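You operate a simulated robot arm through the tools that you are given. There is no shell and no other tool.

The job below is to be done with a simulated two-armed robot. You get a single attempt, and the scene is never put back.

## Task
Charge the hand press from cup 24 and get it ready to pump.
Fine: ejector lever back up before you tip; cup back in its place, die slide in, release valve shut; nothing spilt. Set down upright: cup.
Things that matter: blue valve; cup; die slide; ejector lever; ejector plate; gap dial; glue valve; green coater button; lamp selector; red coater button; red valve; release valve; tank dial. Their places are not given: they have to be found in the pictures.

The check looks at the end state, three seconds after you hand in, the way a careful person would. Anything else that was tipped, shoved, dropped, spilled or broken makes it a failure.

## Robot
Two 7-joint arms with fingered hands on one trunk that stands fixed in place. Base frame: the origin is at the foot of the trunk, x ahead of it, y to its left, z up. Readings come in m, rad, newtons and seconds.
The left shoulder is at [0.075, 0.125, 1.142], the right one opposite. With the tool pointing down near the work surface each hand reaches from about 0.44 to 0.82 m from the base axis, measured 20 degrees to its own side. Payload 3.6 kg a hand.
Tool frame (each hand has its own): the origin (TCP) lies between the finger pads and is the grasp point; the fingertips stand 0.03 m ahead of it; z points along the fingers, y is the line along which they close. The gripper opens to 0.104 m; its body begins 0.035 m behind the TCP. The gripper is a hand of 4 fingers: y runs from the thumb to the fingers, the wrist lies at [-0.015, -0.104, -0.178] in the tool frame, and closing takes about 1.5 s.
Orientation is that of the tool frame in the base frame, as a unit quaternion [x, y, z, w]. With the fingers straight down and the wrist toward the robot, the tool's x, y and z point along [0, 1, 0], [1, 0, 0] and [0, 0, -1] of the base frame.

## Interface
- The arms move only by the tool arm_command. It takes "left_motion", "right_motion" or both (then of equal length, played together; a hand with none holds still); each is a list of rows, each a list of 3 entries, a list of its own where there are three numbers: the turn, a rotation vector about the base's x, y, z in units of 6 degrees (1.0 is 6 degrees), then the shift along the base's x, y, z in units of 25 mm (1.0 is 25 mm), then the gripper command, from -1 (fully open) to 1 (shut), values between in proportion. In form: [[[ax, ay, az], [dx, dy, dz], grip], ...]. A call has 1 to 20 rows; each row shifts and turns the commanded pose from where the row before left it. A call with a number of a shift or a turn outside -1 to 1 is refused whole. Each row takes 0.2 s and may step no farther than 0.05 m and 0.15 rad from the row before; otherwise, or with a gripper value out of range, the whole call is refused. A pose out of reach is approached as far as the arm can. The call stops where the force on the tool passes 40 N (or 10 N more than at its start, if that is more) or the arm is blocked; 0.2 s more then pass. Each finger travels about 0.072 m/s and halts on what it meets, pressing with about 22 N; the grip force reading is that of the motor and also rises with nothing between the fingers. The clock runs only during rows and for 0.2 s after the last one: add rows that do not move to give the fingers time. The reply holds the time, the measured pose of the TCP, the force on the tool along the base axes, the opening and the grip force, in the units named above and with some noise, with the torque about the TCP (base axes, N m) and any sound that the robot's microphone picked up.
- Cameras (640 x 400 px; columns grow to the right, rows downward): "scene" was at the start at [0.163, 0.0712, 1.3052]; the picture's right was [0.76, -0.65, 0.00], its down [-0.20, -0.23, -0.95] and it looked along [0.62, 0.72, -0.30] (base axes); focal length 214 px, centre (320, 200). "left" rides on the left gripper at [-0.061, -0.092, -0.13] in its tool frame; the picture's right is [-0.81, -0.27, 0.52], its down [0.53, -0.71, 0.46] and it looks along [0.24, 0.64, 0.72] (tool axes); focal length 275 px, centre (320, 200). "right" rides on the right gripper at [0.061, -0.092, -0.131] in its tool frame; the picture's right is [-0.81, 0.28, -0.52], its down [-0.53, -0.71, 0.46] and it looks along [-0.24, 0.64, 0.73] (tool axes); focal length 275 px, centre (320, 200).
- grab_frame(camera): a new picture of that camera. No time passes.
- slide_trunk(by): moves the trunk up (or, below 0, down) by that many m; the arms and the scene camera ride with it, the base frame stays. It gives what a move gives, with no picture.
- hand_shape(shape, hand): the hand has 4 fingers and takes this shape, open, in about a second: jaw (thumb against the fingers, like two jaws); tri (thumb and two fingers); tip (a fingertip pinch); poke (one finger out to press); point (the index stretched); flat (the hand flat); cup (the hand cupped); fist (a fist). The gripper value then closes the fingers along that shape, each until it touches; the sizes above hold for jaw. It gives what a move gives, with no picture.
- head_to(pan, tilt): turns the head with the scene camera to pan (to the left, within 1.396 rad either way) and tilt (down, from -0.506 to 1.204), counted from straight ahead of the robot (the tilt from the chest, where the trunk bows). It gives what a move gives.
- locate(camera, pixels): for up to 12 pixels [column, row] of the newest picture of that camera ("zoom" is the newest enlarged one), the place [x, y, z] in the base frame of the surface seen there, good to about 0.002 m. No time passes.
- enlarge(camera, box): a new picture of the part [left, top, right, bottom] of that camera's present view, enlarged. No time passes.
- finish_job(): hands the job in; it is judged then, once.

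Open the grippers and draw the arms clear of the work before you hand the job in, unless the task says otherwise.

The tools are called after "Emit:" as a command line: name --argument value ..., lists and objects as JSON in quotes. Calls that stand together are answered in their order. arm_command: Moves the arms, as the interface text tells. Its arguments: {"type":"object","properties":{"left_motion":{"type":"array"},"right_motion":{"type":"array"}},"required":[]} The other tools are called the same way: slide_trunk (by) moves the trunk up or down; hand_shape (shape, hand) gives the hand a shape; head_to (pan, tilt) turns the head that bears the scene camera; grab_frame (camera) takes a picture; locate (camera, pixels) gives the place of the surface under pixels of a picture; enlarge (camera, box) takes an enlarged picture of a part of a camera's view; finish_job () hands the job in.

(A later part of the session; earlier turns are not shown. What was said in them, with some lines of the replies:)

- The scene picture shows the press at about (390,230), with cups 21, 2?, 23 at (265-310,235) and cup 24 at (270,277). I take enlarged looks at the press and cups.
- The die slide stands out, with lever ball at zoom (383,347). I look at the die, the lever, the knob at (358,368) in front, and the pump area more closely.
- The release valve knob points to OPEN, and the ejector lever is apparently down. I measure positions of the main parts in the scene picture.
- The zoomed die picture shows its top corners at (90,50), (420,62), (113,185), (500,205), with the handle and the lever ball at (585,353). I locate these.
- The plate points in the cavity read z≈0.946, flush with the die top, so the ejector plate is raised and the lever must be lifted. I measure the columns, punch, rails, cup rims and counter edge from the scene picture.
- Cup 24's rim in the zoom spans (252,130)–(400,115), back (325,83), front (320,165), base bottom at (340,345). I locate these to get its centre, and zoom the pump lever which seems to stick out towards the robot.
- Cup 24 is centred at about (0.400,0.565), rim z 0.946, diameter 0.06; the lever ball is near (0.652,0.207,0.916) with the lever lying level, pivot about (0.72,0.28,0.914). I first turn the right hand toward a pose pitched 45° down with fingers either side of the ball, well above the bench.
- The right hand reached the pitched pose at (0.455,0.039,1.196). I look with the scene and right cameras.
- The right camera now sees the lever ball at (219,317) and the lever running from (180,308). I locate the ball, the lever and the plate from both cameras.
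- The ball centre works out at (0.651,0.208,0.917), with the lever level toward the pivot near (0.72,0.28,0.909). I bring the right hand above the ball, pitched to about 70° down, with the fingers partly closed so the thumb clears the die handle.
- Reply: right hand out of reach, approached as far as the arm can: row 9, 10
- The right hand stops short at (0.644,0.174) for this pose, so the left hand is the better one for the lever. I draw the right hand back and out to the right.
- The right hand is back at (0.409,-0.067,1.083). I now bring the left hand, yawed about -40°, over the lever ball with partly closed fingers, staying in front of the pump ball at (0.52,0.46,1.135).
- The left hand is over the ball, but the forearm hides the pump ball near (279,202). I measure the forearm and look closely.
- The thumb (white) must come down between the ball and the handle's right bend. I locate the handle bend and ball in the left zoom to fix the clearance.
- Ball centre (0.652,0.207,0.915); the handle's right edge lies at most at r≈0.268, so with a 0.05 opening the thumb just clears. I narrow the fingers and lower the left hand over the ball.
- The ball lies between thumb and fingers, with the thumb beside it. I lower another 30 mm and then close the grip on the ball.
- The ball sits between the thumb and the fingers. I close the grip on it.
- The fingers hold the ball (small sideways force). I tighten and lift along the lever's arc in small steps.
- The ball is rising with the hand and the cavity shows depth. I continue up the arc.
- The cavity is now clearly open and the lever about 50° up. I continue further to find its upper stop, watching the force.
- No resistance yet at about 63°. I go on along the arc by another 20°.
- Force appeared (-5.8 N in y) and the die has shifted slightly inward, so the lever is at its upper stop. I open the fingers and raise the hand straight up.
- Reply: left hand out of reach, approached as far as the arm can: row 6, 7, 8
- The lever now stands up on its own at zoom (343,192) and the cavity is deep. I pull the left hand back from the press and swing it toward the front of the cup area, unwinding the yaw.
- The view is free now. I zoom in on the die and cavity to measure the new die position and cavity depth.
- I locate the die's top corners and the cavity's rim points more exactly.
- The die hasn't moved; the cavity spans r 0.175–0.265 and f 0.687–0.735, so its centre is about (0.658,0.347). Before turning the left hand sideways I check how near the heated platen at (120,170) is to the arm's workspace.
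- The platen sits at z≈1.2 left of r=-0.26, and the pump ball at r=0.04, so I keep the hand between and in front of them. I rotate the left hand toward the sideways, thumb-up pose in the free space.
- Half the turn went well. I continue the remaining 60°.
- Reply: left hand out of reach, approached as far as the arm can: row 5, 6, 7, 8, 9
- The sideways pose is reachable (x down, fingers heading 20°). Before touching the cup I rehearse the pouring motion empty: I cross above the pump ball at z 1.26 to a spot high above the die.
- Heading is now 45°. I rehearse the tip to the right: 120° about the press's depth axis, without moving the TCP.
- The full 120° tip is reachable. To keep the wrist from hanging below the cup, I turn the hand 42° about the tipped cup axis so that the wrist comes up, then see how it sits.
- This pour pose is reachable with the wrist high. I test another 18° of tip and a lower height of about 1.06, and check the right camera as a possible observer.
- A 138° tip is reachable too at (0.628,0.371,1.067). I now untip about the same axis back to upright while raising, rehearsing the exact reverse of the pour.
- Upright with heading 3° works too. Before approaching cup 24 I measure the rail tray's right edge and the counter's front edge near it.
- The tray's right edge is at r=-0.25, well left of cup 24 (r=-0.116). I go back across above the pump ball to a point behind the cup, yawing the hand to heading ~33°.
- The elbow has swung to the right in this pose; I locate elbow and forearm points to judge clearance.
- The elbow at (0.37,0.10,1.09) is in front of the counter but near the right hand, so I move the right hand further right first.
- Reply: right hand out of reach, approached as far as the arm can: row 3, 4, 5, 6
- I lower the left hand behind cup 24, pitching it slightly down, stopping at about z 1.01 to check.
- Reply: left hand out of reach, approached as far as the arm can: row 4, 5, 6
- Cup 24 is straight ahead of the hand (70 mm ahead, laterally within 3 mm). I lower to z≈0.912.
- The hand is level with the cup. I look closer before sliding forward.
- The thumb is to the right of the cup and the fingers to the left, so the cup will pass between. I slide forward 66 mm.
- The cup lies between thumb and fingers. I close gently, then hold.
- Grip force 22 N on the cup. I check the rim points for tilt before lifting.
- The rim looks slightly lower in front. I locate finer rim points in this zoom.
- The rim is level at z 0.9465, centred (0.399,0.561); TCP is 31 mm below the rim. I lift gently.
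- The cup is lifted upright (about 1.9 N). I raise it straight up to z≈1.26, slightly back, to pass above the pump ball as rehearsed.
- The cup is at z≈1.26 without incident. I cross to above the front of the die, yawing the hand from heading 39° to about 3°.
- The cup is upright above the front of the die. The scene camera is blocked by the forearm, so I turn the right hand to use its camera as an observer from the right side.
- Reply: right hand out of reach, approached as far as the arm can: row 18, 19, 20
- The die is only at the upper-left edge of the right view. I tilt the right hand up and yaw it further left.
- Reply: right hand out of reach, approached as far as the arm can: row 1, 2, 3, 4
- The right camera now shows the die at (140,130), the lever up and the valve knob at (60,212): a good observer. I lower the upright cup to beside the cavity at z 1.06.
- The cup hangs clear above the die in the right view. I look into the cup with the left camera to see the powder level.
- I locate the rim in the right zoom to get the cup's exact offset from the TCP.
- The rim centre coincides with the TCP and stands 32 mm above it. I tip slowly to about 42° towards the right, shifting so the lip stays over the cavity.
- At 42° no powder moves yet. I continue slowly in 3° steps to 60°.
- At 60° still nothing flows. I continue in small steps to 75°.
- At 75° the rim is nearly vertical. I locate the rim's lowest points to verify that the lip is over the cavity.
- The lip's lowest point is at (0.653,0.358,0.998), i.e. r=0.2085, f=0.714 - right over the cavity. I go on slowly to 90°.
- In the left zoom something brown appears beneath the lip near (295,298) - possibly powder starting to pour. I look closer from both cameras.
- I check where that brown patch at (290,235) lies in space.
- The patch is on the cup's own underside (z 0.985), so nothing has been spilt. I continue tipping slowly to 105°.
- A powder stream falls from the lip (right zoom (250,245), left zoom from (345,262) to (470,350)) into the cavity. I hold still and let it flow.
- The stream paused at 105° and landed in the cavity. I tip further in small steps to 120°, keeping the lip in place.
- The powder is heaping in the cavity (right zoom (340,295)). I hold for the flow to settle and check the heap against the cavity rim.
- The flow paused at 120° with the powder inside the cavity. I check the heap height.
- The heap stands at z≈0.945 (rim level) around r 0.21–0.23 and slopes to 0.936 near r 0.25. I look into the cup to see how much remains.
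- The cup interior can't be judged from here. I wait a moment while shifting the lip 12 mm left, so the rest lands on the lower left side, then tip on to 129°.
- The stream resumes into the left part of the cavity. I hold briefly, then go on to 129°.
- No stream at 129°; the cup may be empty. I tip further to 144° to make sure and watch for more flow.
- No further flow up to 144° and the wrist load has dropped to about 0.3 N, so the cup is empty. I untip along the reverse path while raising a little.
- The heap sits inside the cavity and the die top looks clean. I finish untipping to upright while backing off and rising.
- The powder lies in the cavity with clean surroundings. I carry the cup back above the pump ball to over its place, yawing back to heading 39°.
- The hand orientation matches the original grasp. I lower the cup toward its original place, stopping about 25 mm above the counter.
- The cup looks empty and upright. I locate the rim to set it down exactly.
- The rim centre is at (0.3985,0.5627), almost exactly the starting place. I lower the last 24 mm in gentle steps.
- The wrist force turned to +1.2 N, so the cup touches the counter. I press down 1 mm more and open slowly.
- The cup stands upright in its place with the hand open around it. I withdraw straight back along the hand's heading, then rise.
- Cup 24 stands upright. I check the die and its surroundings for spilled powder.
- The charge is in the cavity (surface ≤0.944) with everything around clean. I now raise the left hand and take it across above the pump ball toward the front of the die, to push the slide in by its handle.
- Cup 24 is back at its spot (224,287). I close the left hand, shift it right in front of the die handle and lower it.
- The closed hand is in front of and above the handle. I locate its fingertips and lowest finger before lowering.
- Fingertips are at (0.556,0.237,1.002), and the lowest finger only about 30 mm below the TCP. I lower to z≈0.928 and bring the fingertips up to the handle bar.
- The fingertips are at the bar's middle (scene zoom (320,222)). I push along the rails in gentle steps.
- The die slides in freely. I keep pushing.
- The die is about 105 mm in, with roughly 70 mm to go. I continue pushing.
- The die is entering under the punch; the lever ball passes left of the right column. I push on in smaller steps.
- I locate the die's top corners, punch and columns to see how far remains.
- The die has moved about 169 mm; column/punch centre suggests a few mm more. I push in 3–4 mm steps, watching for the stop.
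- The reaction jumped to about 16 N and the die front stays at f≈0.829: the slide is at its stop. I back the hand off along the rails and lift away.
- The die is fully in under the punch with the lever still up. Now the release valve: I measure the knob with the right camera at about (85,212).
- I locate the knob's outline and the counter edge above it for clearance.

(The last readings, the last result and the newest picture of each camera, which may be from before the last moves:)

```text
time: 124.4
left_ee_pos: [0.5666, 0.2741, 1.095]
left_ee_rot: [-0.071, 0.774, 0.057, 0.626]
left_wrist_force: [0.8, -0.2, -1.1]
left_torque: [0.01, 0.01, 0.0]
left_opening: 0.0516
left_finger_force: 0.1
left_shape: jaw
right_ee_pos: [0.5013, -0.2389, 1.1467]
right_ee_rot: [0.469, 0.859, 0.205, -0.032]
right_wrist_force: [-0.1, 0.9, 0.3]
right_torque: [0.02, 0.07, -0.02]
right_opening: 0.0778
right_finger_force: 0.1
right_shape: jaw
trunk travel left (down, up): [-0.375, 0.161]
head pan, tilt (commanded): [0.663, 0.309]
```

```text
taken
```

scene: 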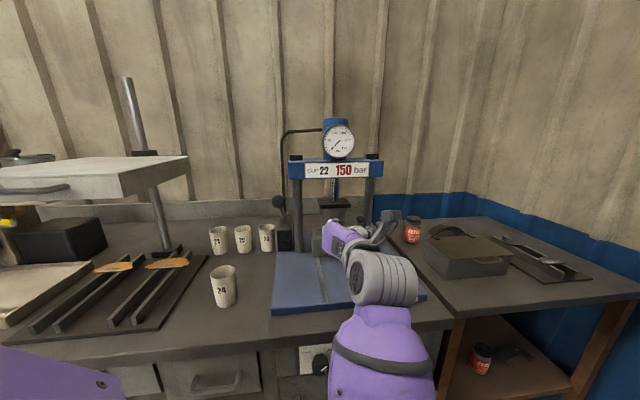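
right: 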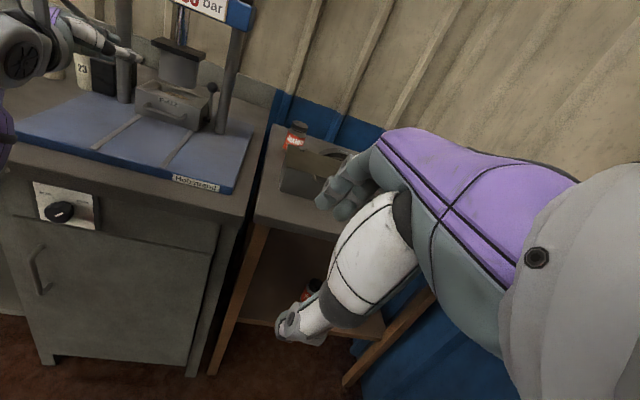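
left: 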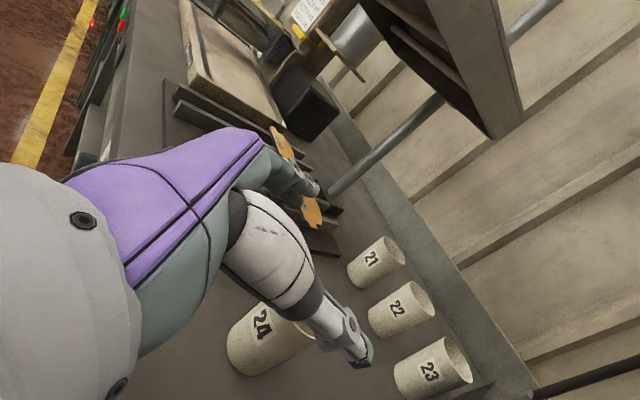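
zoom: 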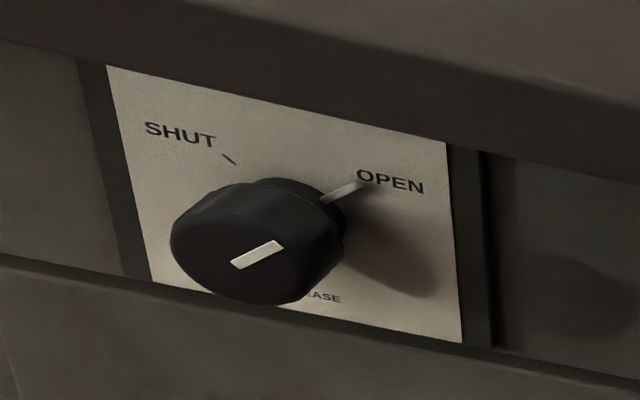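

The knob is about 37 mm wide, centred at r=0.1325, z=0.7635, with its face at f=0.527, the plate at f=0.557 and the counter lip at f=0.549 above z 0.82. I bring the left hand back in front of the counter, turning it to heading 45°.

Emit:
arm_command --left_motion '[[[0, 0, 0.97], [-0.95, -0.5, 0], 0], [[0, 0, 0.97], [-0.95, -0.5, 0], -0.3], [[0, 0, 0.97], [-0.95, -0.5, 0], -0.3], [[0, 0, 0.97], [-0.95, -0.5, 0], -0.3], [[0, 0, 0.97], [-0.95, -0.5, 0], -0.3], [[0, 0, 0.97], [-0.95, -0.5, 0], -0.3], [[0.707, -0.707, 0], [0, 0, 0], -0.3], [[0.707, -0.707, 0], [0, 0, 0], -0.3], [[0, 0, 0], [0, 0, 0], -0.3]]'

Emit:
grab_frame --camera "scene"

Emit:
grab_frame --camera "right"

```text
time: 126.4
left_ee_pos: [0.4238, 0.2003, 1.0943]
left_ee_rot: [-0.273, 0.652, 0.271, 0.653]
left_wrist_force: [-0.5, -0.1, -0.4]
left_torque: [0.03, 0.04, 0.02]
left_opening: 0.0673
left_finger_force: 0.0
left_shape: jaw
right_ee_pos: [0.501, -0.239, 1.1471]
right_ee_rot: [0.469, 0.858, 0.204, -0.031]
right_wrist_force: [0.3, 0.1, 0.2]
right_torque: [0.0, 0.02, 0.01]
right_opening: 0.0777
right_finger_force: 0.2
right_shape: jaw
trunk travel left (down, up): [-0.375, 0.161]
head pan, tilt (commanded): [0.663, 0.309]
```

```text
taken
```

scene: 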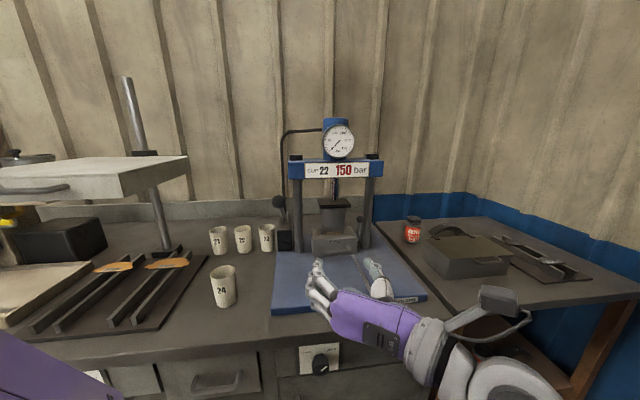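

```text
taken
```

right: 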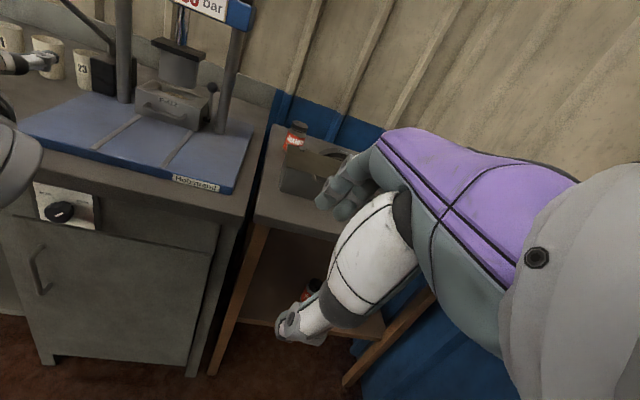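

The left hand is clear in front of the counter. I lower the trunk 0.15 m so that the valve is comfortably in reach.

Emit:
slide_trunk --by -0.15

Emit:
grab_frame --camera "scene"

Emit:
grab_frame --camera "right"

```text
time: 128.2
left_ee_pos: [0.4239, 0.1995, 0.9451]
left_ee_rot: [-0.273, 0.653, 0.271, 0.653]
left_wrist_force: [-0.4, -0.3, -0.4]
left_torque: [-0.01, 0.0, -0.01]
left_opening: 0.0677
left_finger_force: 0.0
left_shape: jaw
right_ee_pos: [0.5006, -0.2396, 0.9976]
right_ee_rot: [0.469, 0.859, 0.205, -0.031]
right_wrist_force: [0.2, -0.4, 1.0]
right_torque: [-0.01, 0.01, -0.01]
right_opening: 0.0776
right_finger_force: 0.1
right_shape: jaw
trunk travel left (down, up): [-0.225, 0.311]
head pan, tilt (commanded): [0.663, 0.309]
```

```text
taken
```

scene: 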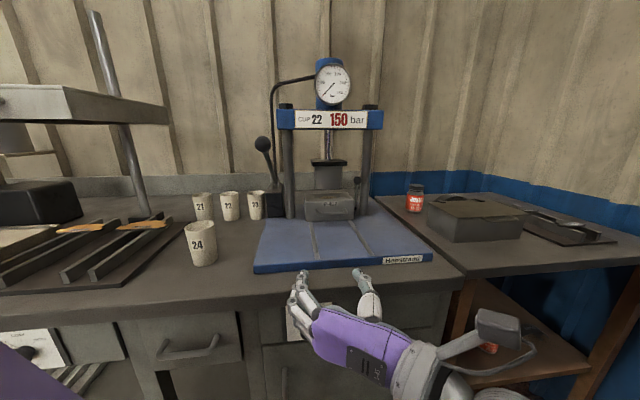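

```text
taken
```

right: 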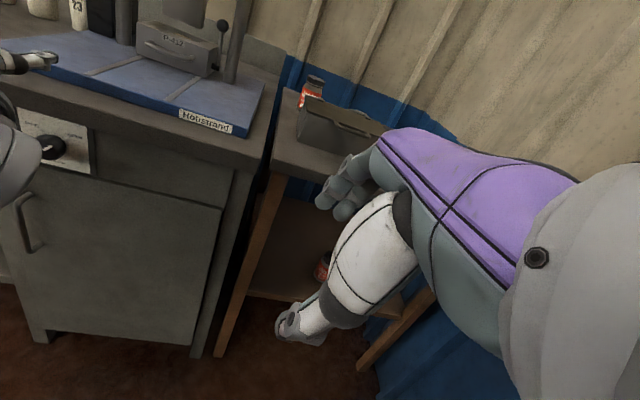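

All is clear. I lower the left hand in front of the valve while rolling it palm-down (96°), with a 55 mm opening.

Emit:
arm_command --left_motion '[[[0.707, 0.707, 0], [-0.048, 0.045, -0.454], -0.06], [[0.707, 0.707, 0], [-0.048, 0.045, -0.454], -0.06], [[0.707, 0.707, 0], [-0.048, 0.045, -0.454], -0.06], [[0.707, 0.707, 0], [-0.048, 0.045, -0.454], -0.06], [[0.707, 0.707, 0], [-0.048, 0.045, -0.454], -0.06], [[0.707, 0.707, 0], [-0.048, 0.045, -0.454], -0.06], [[0.707, 0.707, 0], [-0.048, 0.045, -0.454], -0.06], [[0.707, 0.707, 0], [-0.048, 0.045, -0.454], -0.06], [[0.707, 0.707, 0], [-0.048, 0.045, -0.454], -0.06], [[0.707, 0.707, 0], [-0.048, 0.045, -0.454], -0.06], [[0.707, 0.707, 0], [-0.048, 0.045, -0.454], -0.06], [[0.707, 0.707, 0], [-0.048, 0.045, -0.454], -0.06], [[0.707, 0.707, 0], [-0.048, 0.045, -0.454], -0.06], [[0.707, 0.707, 0], [-0.048, 0.045, -0.454], -0.06], [[0.707, 0.707, 0], [-0.048, 0.045, -0.454], -0.06], [[0.707, 0.707, 0], [-0.048, 0.045, -0.454], -0.06], [[0, 0, 0], [0, 0, 0], -0.06]]'

Emit:
grab_frame --camera "scene"

Emit:
grab_frame --camera "left"

Emit:
enlarge --camera "right" --box '[0, 60, 200, 220]'

```text
time: 131.8
left_ee_pos: [0.4039, 0.2173, 0.7632]
left_ee_rot: [0.302, 0.637, 0.668, 0.237]
left_wrist_force: [0.2, 0.0, -0.5]
left_torque: [-0.01, -0.02, 0.01]
left_opening: 0.0556
left_finger_force: 0.1
left_shape: jaw
right_ee_pos: [0.5015, -0.2395, 0.9971]
right_ee_rot: [0.469, 0.859, 0.205, -0.032]
right_wrist_force: [-0.5, 0.0, 0.1]
right_torque: [0.03, -0.03, -0.04]
right_opening: 0.0776
right_finger_force: 0.1
right_shape: jaw
trunk travel left (down, up): [-0.225, 0.311]
head pan, tilt (commanded): [0.663, 0.309]
```

```text
taken
```

scene: 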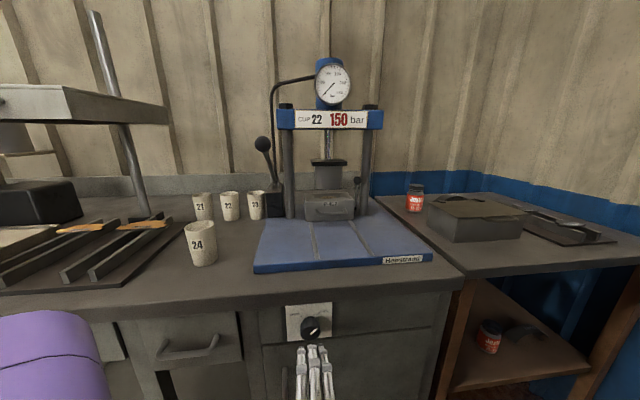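

```text
taken
```

left: 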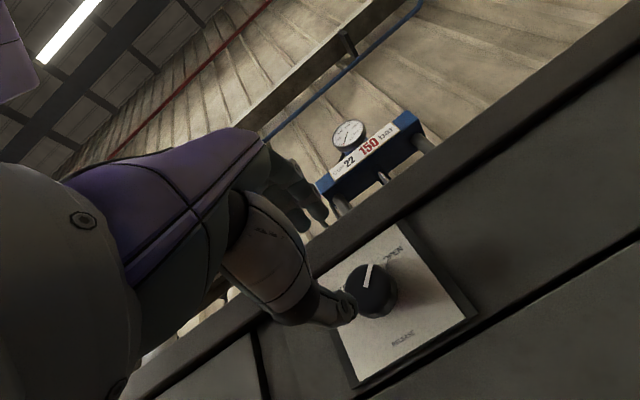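

```text
2.50 times, centred on (100, 140) of right
```

zoom: 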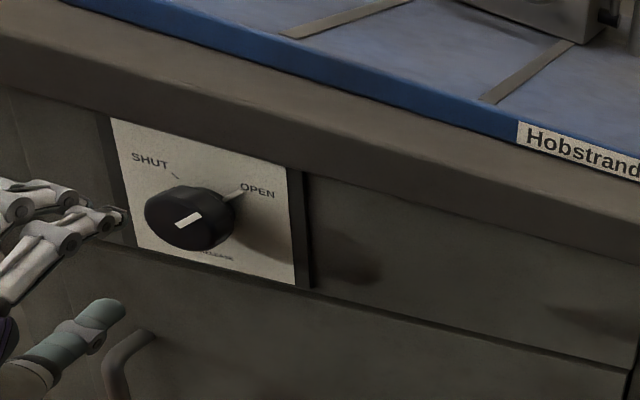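

The hand is in front of the knob, fingers above and thumb below. I re-measure the knob from the scene and left cameras to verify alignment.

Emit:
enlarge --camera "scene" --box '[280, 295, 345, 345]'

Emit:
locate --camera "zoom" --pixels '[[300, 290], [230, 290], [370, 290], [300, 230], [300, 340], [205, 285], [385, 290], [300, 205]]'

Emit:
enlarge --camera "left" --box '[300, 220, 480, 370]'

Emit:
locate --camera "zoom" --pixels '[[245, 250], [180, 250], [300, 250], [245, 170], [245, 320], [220, 230], [270, 260]]'

```text
8.00 times, centred on (312, 320) of scene
```

zoom: 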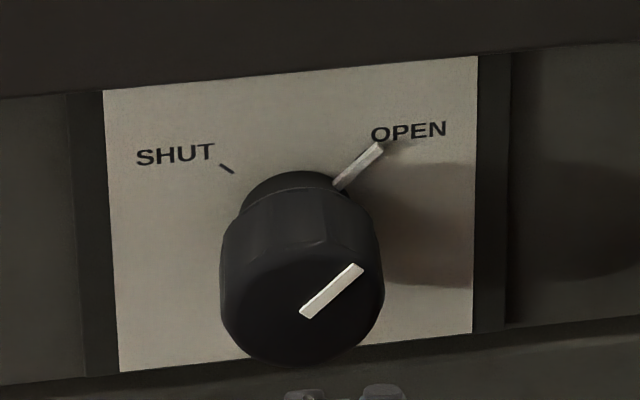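

```text
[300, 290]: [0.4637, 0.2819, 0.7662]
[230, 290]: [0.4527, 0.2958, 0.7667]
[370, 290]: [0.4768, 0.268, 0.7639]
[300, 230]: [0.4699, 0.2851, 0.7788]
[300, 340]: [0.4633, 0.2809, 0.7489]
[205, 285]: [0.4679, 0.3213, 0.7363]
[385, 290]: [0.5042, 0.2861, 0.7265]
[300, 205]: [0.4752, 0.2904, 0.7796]
```

```text
2.67 times, centred on (390, 295) of left
```

zoom: 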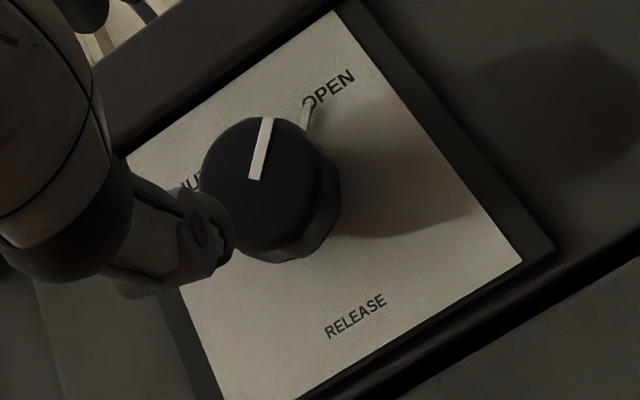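

```text
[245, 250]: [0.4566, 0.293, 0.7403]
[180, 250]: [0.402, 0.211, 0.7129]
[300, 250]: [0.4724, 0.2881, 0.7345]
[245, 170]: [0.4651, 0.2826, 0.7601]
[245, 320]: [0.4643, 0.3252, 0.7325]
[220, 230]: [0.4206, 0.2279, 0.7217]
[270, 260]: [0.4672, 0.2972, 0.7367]
```

Knob centre refines to r≈0.130, z≈0.760. I correct by 2–3 mm and advance straight onto the knob.

Emit:
arm_command --left_motion '[[[0, 0, 0], [-0.056, 0.056, -0.12], -0.06], [[0, 0, 0], [0.5, 0.5, 0], -0.06], [[0, 0, 0], [0.5, 0.5, 0], -0.06], [[0, 0, 0], [0.5, 0.5, 0], -0.06], [[0, 0, 0], [0.4, 0.4, 0], -0.06], [[0, 0, 0], [0, 0, 0], -0.06]]'

Emit:
enlarge --camera "right" --box '[0, 90, 120, 200]'

Emit:
enlarge --camera "left" --box '[260, 160, 440, 330]'

Emit:
enlarge --camera "scene" --box '[270, 280, 370, 400]'

```text
time: 133.2
left_ee_pos: [0.4536, 0.2668, 0.7596]
left_ee_rot: [0.303, 0.637, 0.668, 0.238]
left_wrist_force: [0.7, -0.1, -0.9]
left_torque: [0.02, -0.03, 0.01]
left_opening: 0.0556
left_finger_force: 0.0
left_shape: jaw
right_ee_pos: [0.5011, -0.2381, 0.9975]
right_ee_rot: [0.469, 0.859, 0.205, -0.032]
right_wrist_force: [0.1, -1.0, 0.1]
right_torque: [-0.01, 0.0, 0.0]
right_opening: 0.0778
right_finger_force: 0.1
right_shape: jaw
trunk travel left (down, up): [-0.225, 0.311]
head pan, tilt (commanded): [0.663, 0.309]
```

```text
3.64 times, centred on (60, 145) of right
```

zoom: 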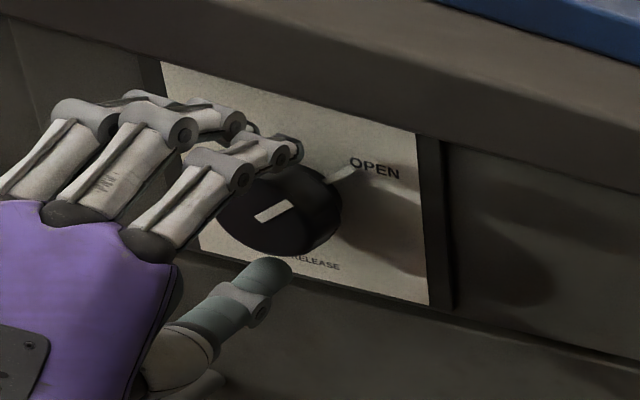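

```text
2.35 times, centred on (350, 245) of left
```

zoom: 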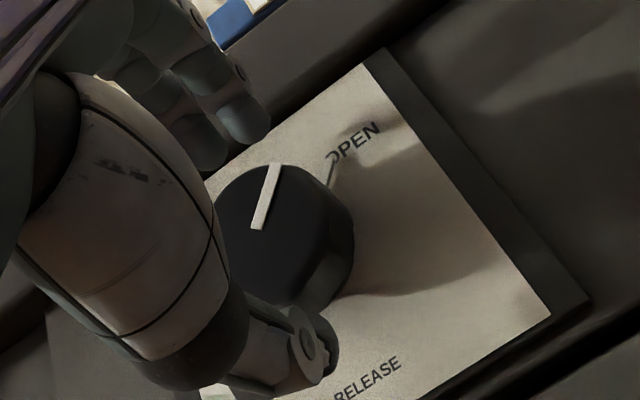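

```text
3.33 times, centred on (320, 340) of scene
```

zoom: 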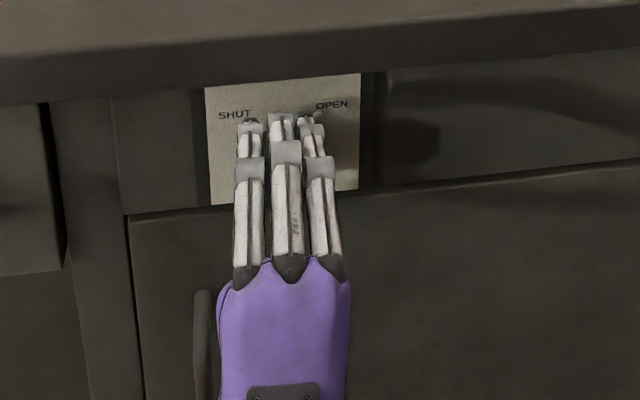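

Fingers are above and the thumb below the knob, centred. I advance 11 mm more and close the grip.

Emit:
arm_command --left_motion '[[[0, 0, 0], [0.31, 0.31, 0], -0.06], [[0, 0, 0], [0, 0, 0], 0.1], [[0, 0, 0], [0, 0, 0], 0.3], [[0, 0, 0], [0, 0, 0], 0.5], [[0, 0, 0], [0, 0, 0], 0.7], [[0, 0, 0], [0, 0, 0], 0.8], [[0, 0, 0], [0, 0, 0], 0.8]]'

Emit:
enlarge --camera "right" --box '[0, 90, 120, 200]'

Emit:
enlarge --camera "left" --box '[260, 160, 440, 330]'

```text
time: 134.8
left_ee_pos: [0.4606, 0.2753, 0.7584]
left_ee_rot: [0.302, 0.638, 0.668, 0.237]
left_wrist_force: [1.5, 1.7, -5.6]
left_torque: [-0.07, 0.05, 0.01]
left_opening: 0.0347
left_finger_force: 22.0
left_shape: jaw
right_ee_pos: [0.5015, -0.239, 0.9969]
right_ee_rot: [0.469, 0.858, 0.205, -0.032]
right_wrist_force: [-0.6, 0.1, -0.4]
right_torque: [0.04, 0.01, 0.0]
right_opening: 0.0777
right_finger_force: 0.0
right_shape: jaw
trunk travel left (down, up): [-0.225, 0.311]
head pan, tilt (commanded): [0.663, 0.309]
```

```text
3.64 times, centred on (60, 145) of right
```

zoom: 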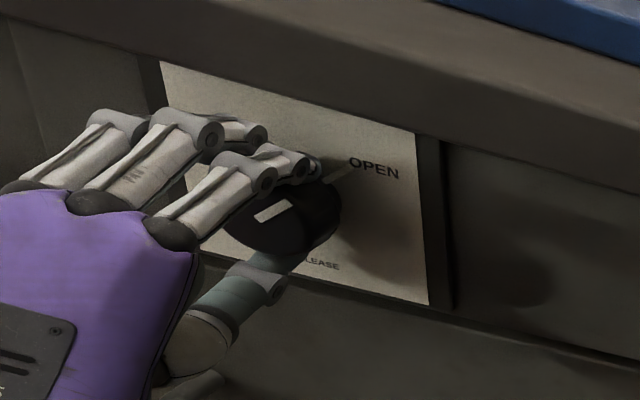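

```text
2.35 times, centred on (350, 245) of left
```

zoom: 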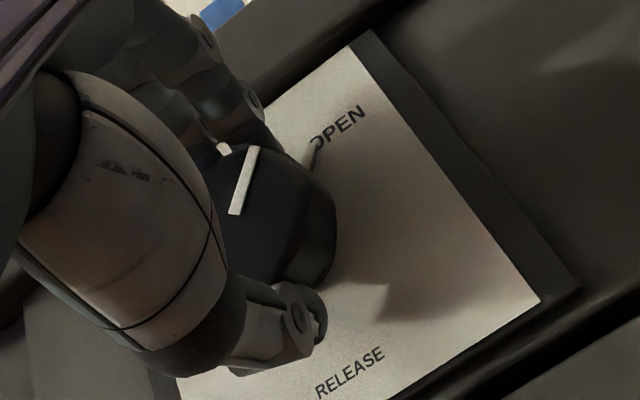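

The knob is gripped (22 N). I turn it counter-clockwise, first 30°, and check.

Emit:
arm_command --left_motion '[[[-0.707, -0.707, 0], [0, 0, 0], 0.9], [[-0.707, -0.707, 0], [0, 0, 0], 0.9], [[-0.707, -0.707, 0], [0, 0, 0], 0.9], [[-0.707, -0.707, 0], [0, 0, 0], 0.9], [[-0.707, -0.707, 0], [0, 0, 0], 0.9], [[0, 0, 0], [0, 0, 0], 0.9]]'

Emit:
enlarge --camera "right" --box '[0, 90, 120, 200]'

Emit:
enlarge --camera "left" --box '[260, 160, 440, 330]'

```text
time: 136.2
left_ee_pos: [0.4599, 0.2742, 0.7604]
left_ee_rot: [0.125, 0.695, 0.584, 0.402]
left_wrist_force: [3.2, 4.4, -5.1]
left_torque: [0.01, 0.08, -0.01]
left_opening: 0.034
left_finger_force: 22.1
left_shape: jaw
right_ee_pos: [0.5009, -0.2384, 0.9972]
right_ee_rot: [0.469, 0.859, 0.205, -0.032]
right_wrist_force: [0.2, -0.2, -0.4]
right_torque: [-0.02, -0.03, -0.06]
right_opening: 0.0778
right_finger_force: 0.0
right_shape: jaw
trunk travel left (down, up): [-0.225, 0.311]
head pan, tilt (commanded): [0.663, 0.309]
```

```text
3.64 times, centred on (60, 145) of right
```

zoom: 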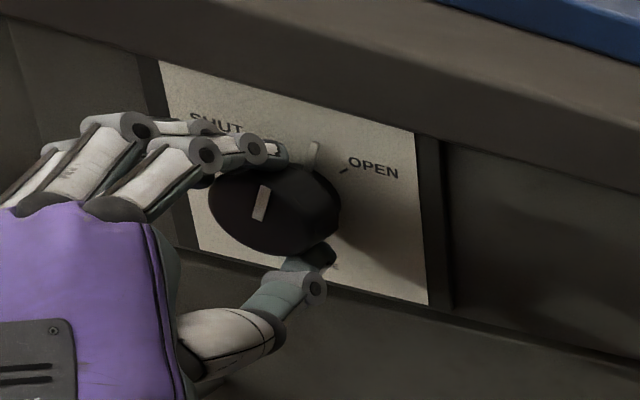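

```text
2.35 times, centred on (350, 245) of left
```

zoom: 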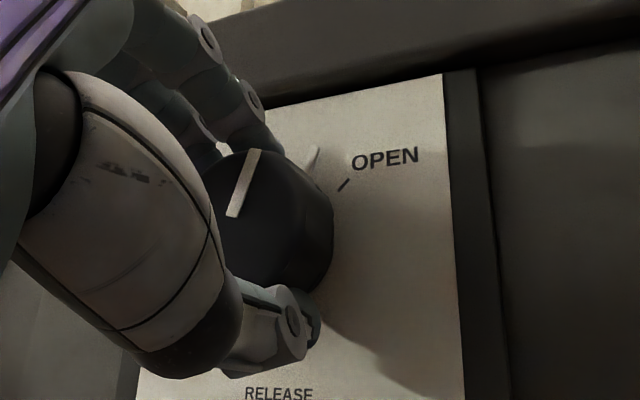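

The pointer has turned about 30° toward SHUT. I continue another 42°.

Emit:
arm_command --left_motion '[[[-0.707, -0.707, 0], [0, 0, 0], 0.9], [[-0.707, -0.707, 0], [0, 0, 0], 0.9], [[-0.707, -0.707, 0], [0, 0, 0], 0.9], [[-0.707, -0.707, 0], [0, 0, 0], 0.9], [[-0.707, -0.707, 0], [0, 0, 0], 0.9], [[-0.707, -0.707, 0], [0, 0, 0], 0.9], [[-0.707, -0.707, 0], [0, 0, 0], 0.9], [[0, 0, 0], [0, 0, 0], 0.9]]'

Emit:
enlarge --camera "right" --box '[0, 90, 120, 200]'

Emit:
enlarge --camera "left" --box '[260, 160, 440, 330]'

```text
time: 137.9
left_ee_pos: [0.4588, 0.2747, 0.7596]
left_ee_rot: [-0.132, 0.695, 0.4, 0.582]
left_wrist_force: [3.6, 5.6, -2.7]
left_torque: [0.08, 0.01, 0.18]
left_opening: 0.0334
left_finger_force: 21.8
left_shape: jaw
right_ee_pos: [0.5018, -0.2386, 0.9978]
right_ee_rot: [0.469, 0.859, 0.204, -0.032]
right_wrist_force: [0.3, -0.2, -0.2]
right_torque: [-0.01, -0.02, -0.01]
right_opening: 0.0776
right_finger_force: 0.1
right_shape: jaw
trunk travel left (down, up): [-0.225, 0.311]
head pan, tilt (commanded): [0.663, 0.309]
```

```text
3.64 times, centred on (60, 145) of right
```

zoom: 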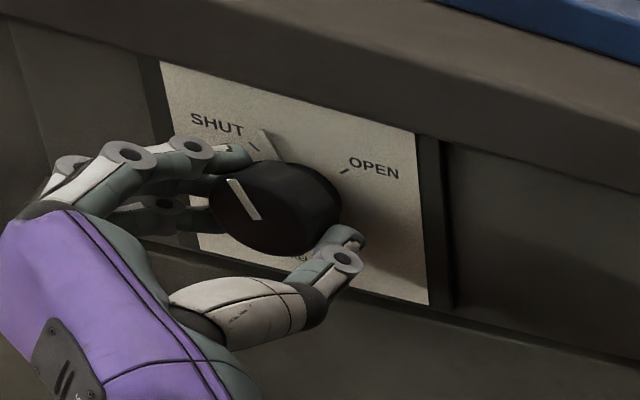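

```text
2.35 times, centred on (350, 245) of left
```

zoom: 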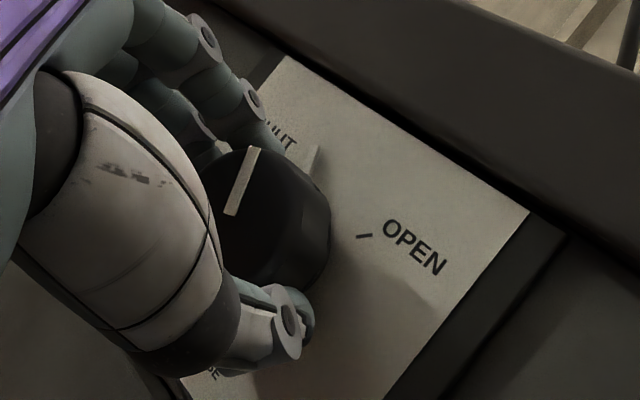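

The pointer (right zoom (267,145)) nearly reaches the SHUT tick (253,146). I turn 18° more.

Emit:
arm_command --left_motion '[[[-0.707, -0.707, 0], [0, 0, 0], 0.9], [[-0.707, -0.707, 0], [0, 0, 0], 0.9], [[-0.707, -0.707, 0], [0, 0, 0], 0.9], [[0, 0, 0], [0, 0, 0], 0.9]]'

Emit:
enlarge --camera "right" --box '[20, 90, 110, 170]'

Emit:
enlarge --camera "left" --box '[260, 160, 440, 330]'

```text
time: 138.9
left_ee_pos: [0.4591, 0.2746, 0.7613]
left_ee_rot: [-0.24, 0.666, 0.305, 0.637]
left_wrist_force: [0.3, 7.3, -3.9]
left_torque: [-0.01, 0.06, 0.26]
left_opening: 0.0335
left_finger_force: 21.6
left_shape: jaw
right_ee_pos: [0.5008, -0.2381, 0.998]
right_ee_rot: [0.47, 0.858, 0.205, -0.032]
right_wrist_force: [-0.4, 0.0, 0.6]
right_torque: [-0.01, -0.02, -0.04]
right_opening: 0.0777
right_finger_force: 0.0
right_shape: jaw
trunk travel left (down, up): [-0.225, 0.311]
head pan, tilt (commanded): [0.663, 0.309]
```

```text
5.00 times, centred on (65, 130) of right
```

zoom: 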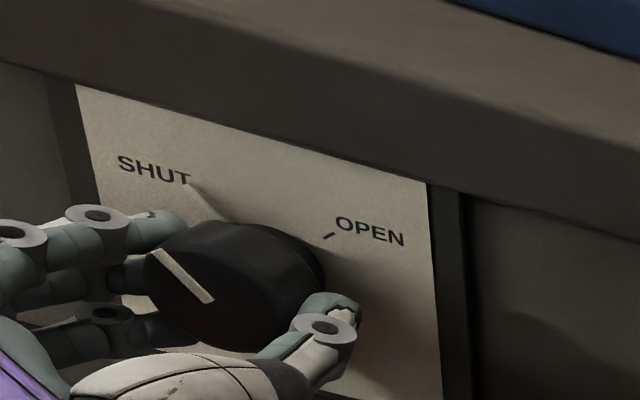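

```text
2.35 times, centred on (350, 245) of left
```

zoom: 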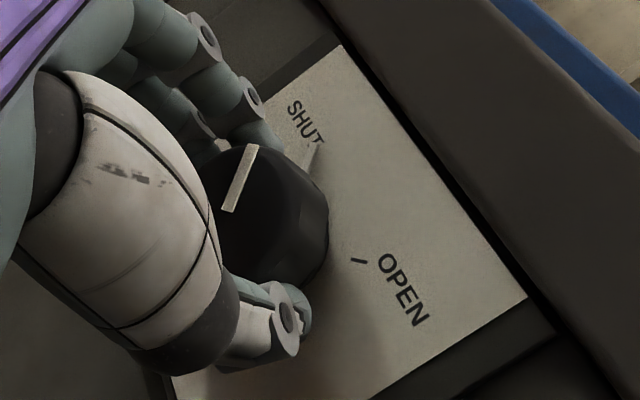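

The pointer now covers the SHUT tick exactly after 90°. I try 3° more to feel for the stop.

Emit:
arm_command --left_motion '[[[-0.354, -0.354, 0], [0, 0, 0], 0.9], [[0, 0, 0], [0, 0, 0], 0.9]]'

Emit:
enlarge --camera "right" --box '[20, 90, 110, 170]'

```text
time: 139.6
left_ee_pos: [0.4596, 0.2751, 0.7595]
left_ee_rot: [-0.257, 0.66, 0.288, 0.644]
left_wrist_force: [0.9, 8.3, -3.3]
left_torque: [0.02, 0.07, 0.28]
left_opening: 0.0335
left_finger_force: 21.8
left_shape: jaw
right_ee_pos: [0.501, -0.2388, 0.9967]
right_ee_rot: [0.469, 0.859, 0.204, -0.032]
right_wrist_force: [-0.1, 0.1, 0.0]
right_torque: [0.0, 0.02, -0.02]
right_opening: 0.0772
right_finger_force: 0.0
right_shape: jaw
trunk travel left (down, up): [-0.225, 0.311]
head pan, tilt (commanded): [0.663, 0.309]
```

```text
5.00 times, centred on (65, 130) of right
```

zoom: 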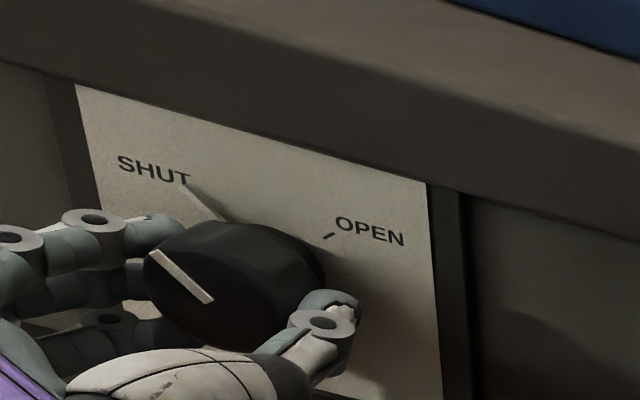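

The pointer sits on the SHUT tick. I open the fingers and back straight off.

Emit:
arm_command --left_motion '[[[0, 0, 0], [0, 0, 0], 0.5], [[0, 0, 0], [0, 0, 0], 0.2], [[0, 0, 0], [0, 0, 0], -0.06], [[0, 0, 0], [0, 0, 0], -0.1], [[0, 0, 0], [0, 0, 0], -0.1], [[0, 0, 0], [-0.3, -0.3, 0], -0.1], [[0, 0, 0], [-0.5, -0.5, 0], -0.1], [[0, 0, 0], [-0.6, -0.6, 0], -0.1], [[0, 0, 0], [-0.6, -0.6, 0], -0.1], [[0, 0, 0], [-0.6, -0.6, 0], -0.1], [[0, 0, 0], [0, 0, 0], -0.1]]'

Emit:
enlarge --camera "right" --box '[20, 90, 110, 170]'

Emit:
grab_frame --camera "scene"

```text
time: 141.9
left_ee_pos: [0.3928, 0.2086, 0.7626]
left_ee_rot: [-0.256, 0.66, 0.288, 0.645]
left_wrist_force: [0.0, -0.4, -0.7]
left_torque: [0.0, 0.0, 0.0]
left_opening: 0.0569
left_finger_force: 0.2
left_shape: jaw
right_ee_pos: [0.5011, -0.2394, 0.9972]
right_ee_rot: [0.469, 0.859, 0.205, -0.032]
right_wrist_force: [-0.5, 0.0, -0.5]
right_torque: [-0.03, -0.01, 0.0]
right_opening: 0.0776
right_finger_force: 0.0
right_shape: jaw
trunk travel left (down, up): [-0.225, 0.311]
head pan, tilt (commanded): [0.663, 0.309]
```

```text
5.00 times, centred on (65, 130) of right
```

zoom: 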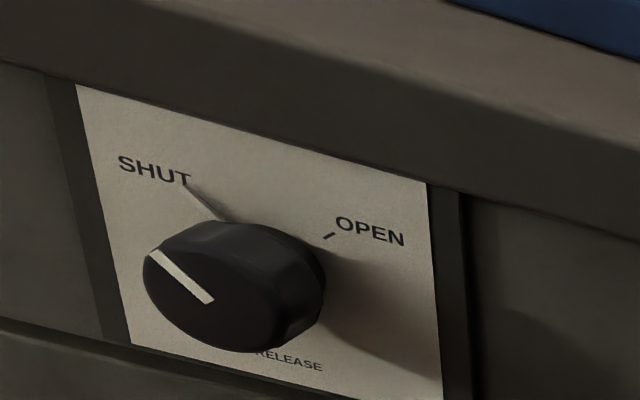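

```text
taken
```

scene: 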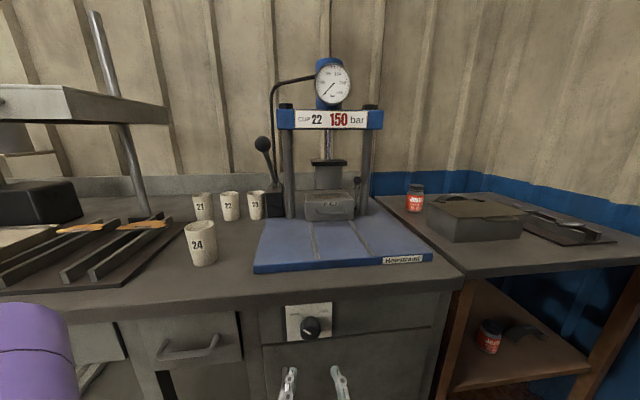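

The valve points to SHUT. I inspect the valve, press and cups closely.

Emit:
enlarge --camera "scene" --box '[280, 295, 345, 345]'

Emit:
enlarge --camera "scene" --box '[240, 130, 420, 280]'

Emit:
enlarge --camera "scene" --box '[150, 170, 300, 290]'

Emit:
enlarge --camera "right" --box '[0, 0, 280, 150]'

```text
8.00 times, centred on (312, 320) of scene
```

zoom: 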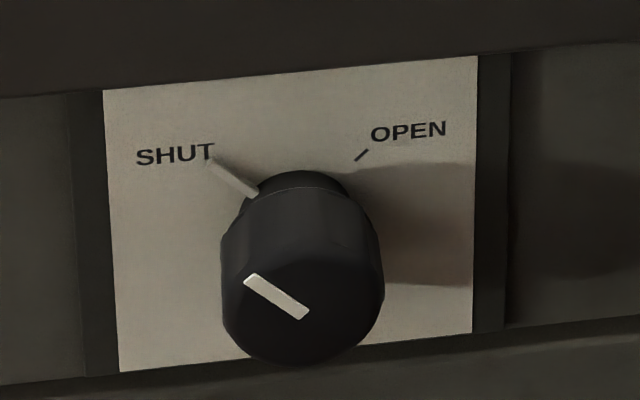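

```text
2.67 times, centred on (330, 205) of scene
```

zoom: 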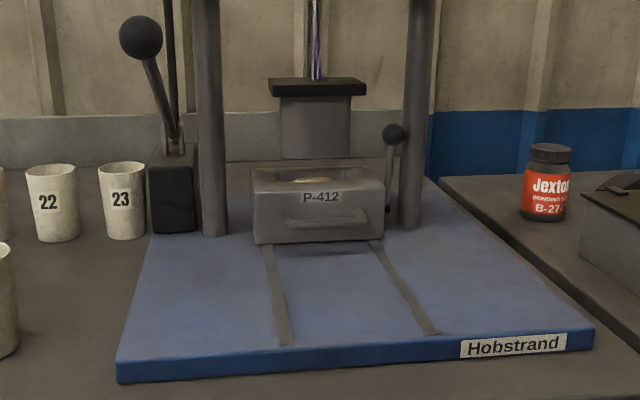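

```text
3.33 times, centred on (225, 230) of scene
```

zoom: 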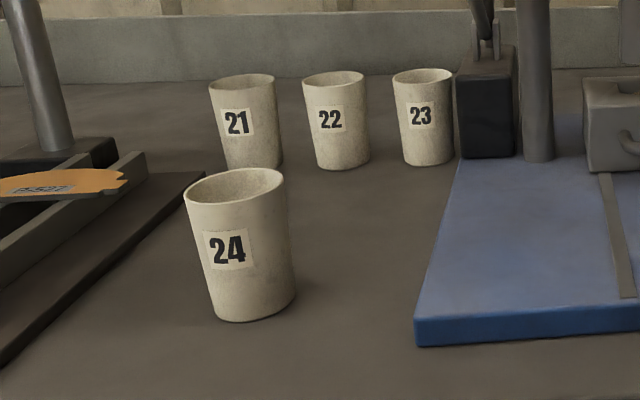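

```text
2.29 times, centred on (140, 75) of right
```

zoom: 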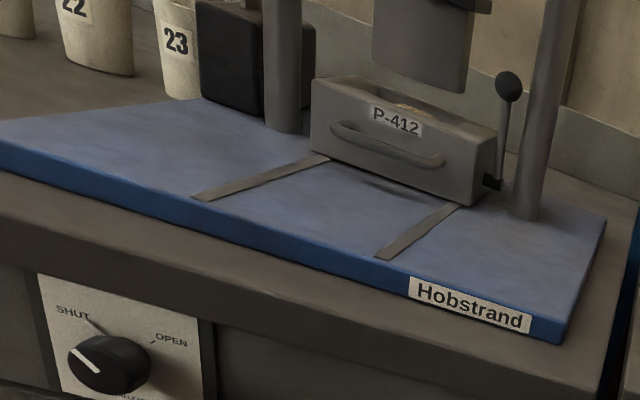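

Valve at SHUT, slide in, lever up, cup 24 upright. I verify the cup's position by its rim.

Emit:
enlarge --camera "scene" --box '[175, 210, 230, 275]'

Emit:
locate --camera "zoom" --pixels '[[217, 130], [400, 100], [330, 72], [300, 140], [250, 145], [360, 125], [260, 82], [270, 370], [330, 365], [300, 110]]'

```text
6.15 times, centred on (202, 242) of scene
```

zoom: 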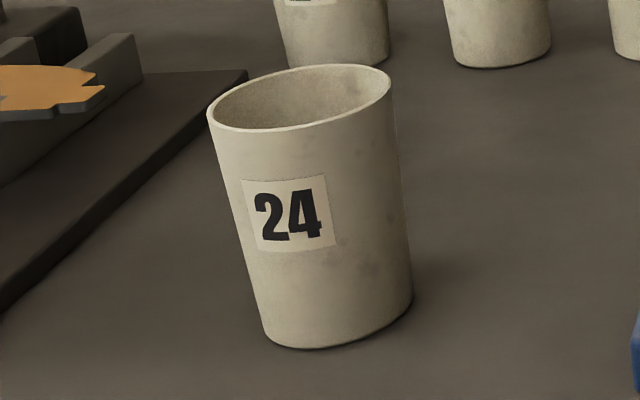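

```text
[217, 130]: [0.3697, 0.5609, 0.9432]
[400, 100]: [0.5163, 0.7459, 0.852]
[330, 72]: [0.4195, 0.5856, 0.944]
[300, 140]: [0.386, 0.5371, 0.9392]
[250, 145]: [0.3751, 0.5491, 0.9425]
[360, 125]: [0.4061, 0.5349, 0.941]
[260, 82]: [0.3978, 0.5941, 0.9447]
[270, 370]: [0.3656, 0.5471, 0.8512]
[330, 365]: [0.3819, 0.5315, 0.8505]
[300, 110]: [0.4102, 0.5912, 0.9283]
```

The cup's rim is centred at about (0.400,0.565), its original place. I back the left hand off further and raise the trunk again.

Emit:
arm_command --left_motion '[[[0, 0, 0], [-0.5, -0.5, 0], -0.5], [[0, 0, 0], [-0.5, -0.5, 0], -1], [[0, 0, 0], [0, 0, 0], -1], [[0, 0, 0], [0, 0, 0], -1]]' --right_motion '[[[0, 0, 0], [-0.3, 0, 0], -1], [[0, 0, 0], [-0.3, 0, 0], -1], [[0, 0, 0], [-0.3, 0, 0], -1], [[0, 0, 0], [0, 0, 0], -1]]'

Emit:
slide_trunk --by 0.15

Emit:
grab_frame --camera "scene"

```text
time: 142.9
left_ee_pos: [0.3697, 0.1843, 0.7614]
left_ee_rot: [-0.257, 0.66, 0.288, 0.645]
left_wrist_force: [1.2, -0.4, -0.5]
left_torque: [0.05, 0.0, 0.0]
left_opening: 0.1037
left_finger_force: 0.0
left_shape: jaw
right_ee_pos: [0.4773, -0.2385, 0.9966]
right_ee_rot: [0.469, 0.858, 0.205, -0.032]
right_wrist_force: [0.7, -0.5, -0.3]
right_torque: [0.03, 0.01, 0.03]
right_opening: 0.1037
right_finger_force: 0.0
right_shape: jaw
trunk travel left (down, up): [-0.225, 0.311]
head pan, tilt (commanded): [0.663, 0.309]
```

```text
time: 144.7
left_ee_pos: [0.3702, 0.1846, 0.9104]
left_ee_rot: [-0.255, 0.66, 0.288, 0.645]
left_wrist_force: [0.2, -0.2, -0.4]
left_torque: [0.0, -0.03, 0.02]
left_opening: 0.1035
left_finger_force: 0.1
left_shape: jaw
right_ee_pos: [0.4794, -0.2386, 1.1473]
right_ee_rot: [0.469, 0.859, 0.204, -0.032]
right_wrist_force: [1.0, 0.3, 0.6]
right_torque: [-0.01, -0.01, 0.02]
right_opening: 0.1036
right_finger_force: 0.1
right_shape: jaw
trunk travel left (down, up): [-0.375, 0.161]
head pan, tilt (commanded): [0.663, 0.309]
```

```text
taken
```

scene: 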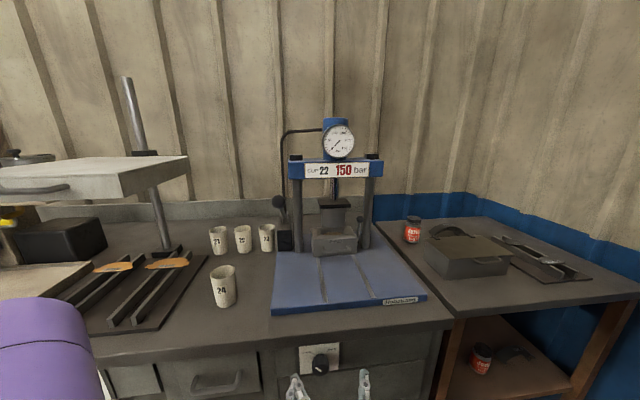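

All looks in order; the purple left elbow is near the left cabinet panel at (45,350). I check its distance and the panel knob behind it.

Emit:
locate --camera "scene" --pixels '[[45, 330], [80, 320], [95, 380], [30, 310], [110, 370], [345, 240], [335, 245], [355, 195]]'

Emit:
enlarge --camera "scene" --box '[280, 180, 400, 310]'

```text
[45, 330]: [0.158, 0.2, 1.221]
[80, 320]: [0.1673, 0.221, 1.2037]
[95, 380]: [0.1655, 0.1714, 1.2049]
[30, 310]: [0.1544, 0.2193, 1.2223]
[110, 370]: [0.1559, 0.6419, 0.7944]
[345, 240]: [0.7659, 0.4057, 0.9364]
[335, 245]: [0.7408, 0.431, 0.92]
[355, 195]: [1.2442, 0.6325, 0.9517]
```

```text
3.08 times, centred on (340, 245) of scene
```

zoom: 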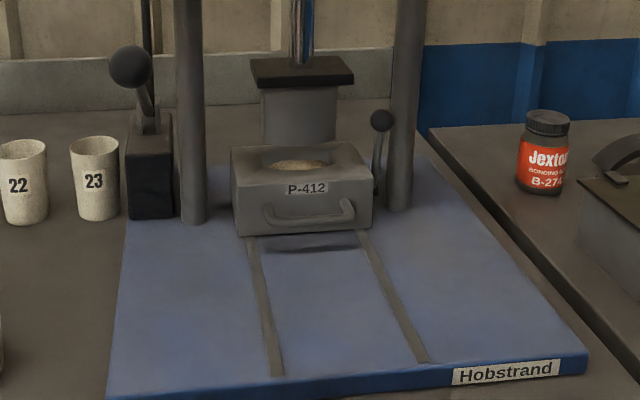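

The purple part is the shoulder near the camera, well away from the panel. I raise the left hand a little more to be fully clear and take a last look.

Emit:
arm_command --left_motion '[[[0, 0, 0], [-0.2, -0.2, 0.8], -1], [[0, 0, 0], [0, 0, 1], -1], [[0, 0, 0], [0, 0, 1], -1], [[0, 0, 0], [0, 0, 1], -1], [[0, 0, 0], [0, 0, 0], -1]]'

Emit:
grab_frame --camera "scene"

Emit:
enlarge --camera "right" --box '[0, 0, 280, 240]'

```text
time: 145.9
left_ee_pos: [0.3621, 0.1794, 1.0071]
left_ee_rot: [-0.256, 0.66, 0.288, 0.645]
left_wrist_force: [0.7, -0.2, 0.0]
left_torque: [-0.02, 0.0, -0.02]
left_opening: 0.1037
left_finger_force: 0.1
left_shape: jaw
right_ee_pos: [0.4781, -0.2394, 1.148]
right_ee_rot: [0.468, 0.859, 0.205, -0.032]
right_wrist_force: [-0.6, -0.1, 0.5]
right_torque: [0.0, -0.05, 0.0]
right_opening: 0.1038
right_finger_force: 0.0
right_shape: jaw
trunk travel left (down, up): [-0.375, 0.161]
head pan, tilt (commanded): [0.663, 0.309]
```

```text
taken
```

scene: 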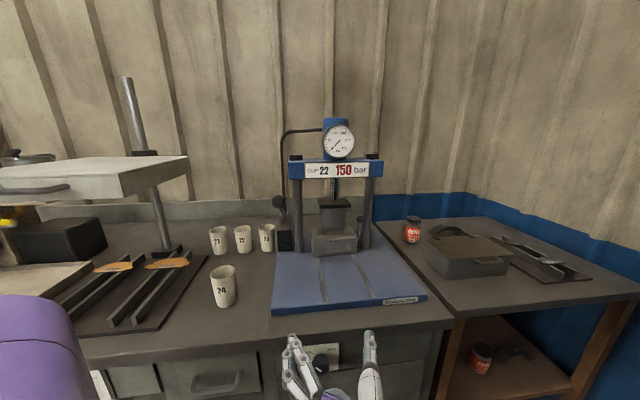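

```text
1.67 times, centred on (140, 120) of right
```

zoom: 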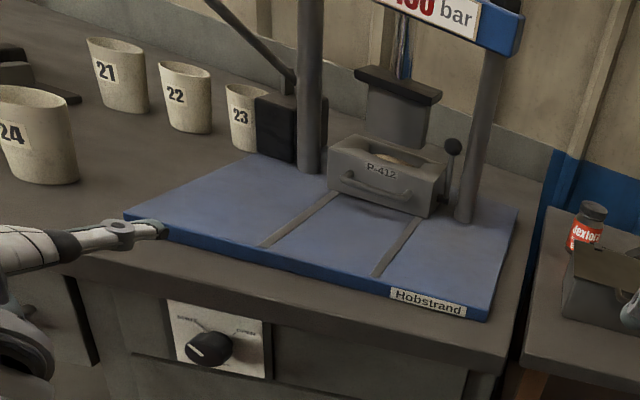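

The charge is in the die, the slide is in, the ejector lever is up and the release valve is at SHUT. Cup 24 stands upright in its place, the surroundings are clean and both hands are open and clear, so I hand the job in.

Emit:
finish_job

```text
The job is handed in.
```

The hand press is charged from cup 24 and ready to pump. I've handed the job in but haven't seen the result of the check.

- **Ejector lever:** it was down at the start. I lifted it to its upper stop before tipping, and the ejector plate dropped.
- **Charge:** I tipped the cup to 144°, well past the point where powder stopped flowing. The heap sits below the die rim, and I saw no powder spilt on the die, base or counter.
- **Cup 24:** it looks empty and stands upright, back within a few millimetres of where it started.
- **Die slide:** it is pushed in to its stop, under the punch.
- **Release valve:** I turned it about 93° counter-clockwise from OPEN. The pointer is on the SHUT mark, but I didn't feel a hard stop there.

The sign on the press reads "CUP 22, 150 bar". I used cup 24 as you asked and left cups 21, 22 and 23 alone. Both grippers are open and the arms are clear of the work.
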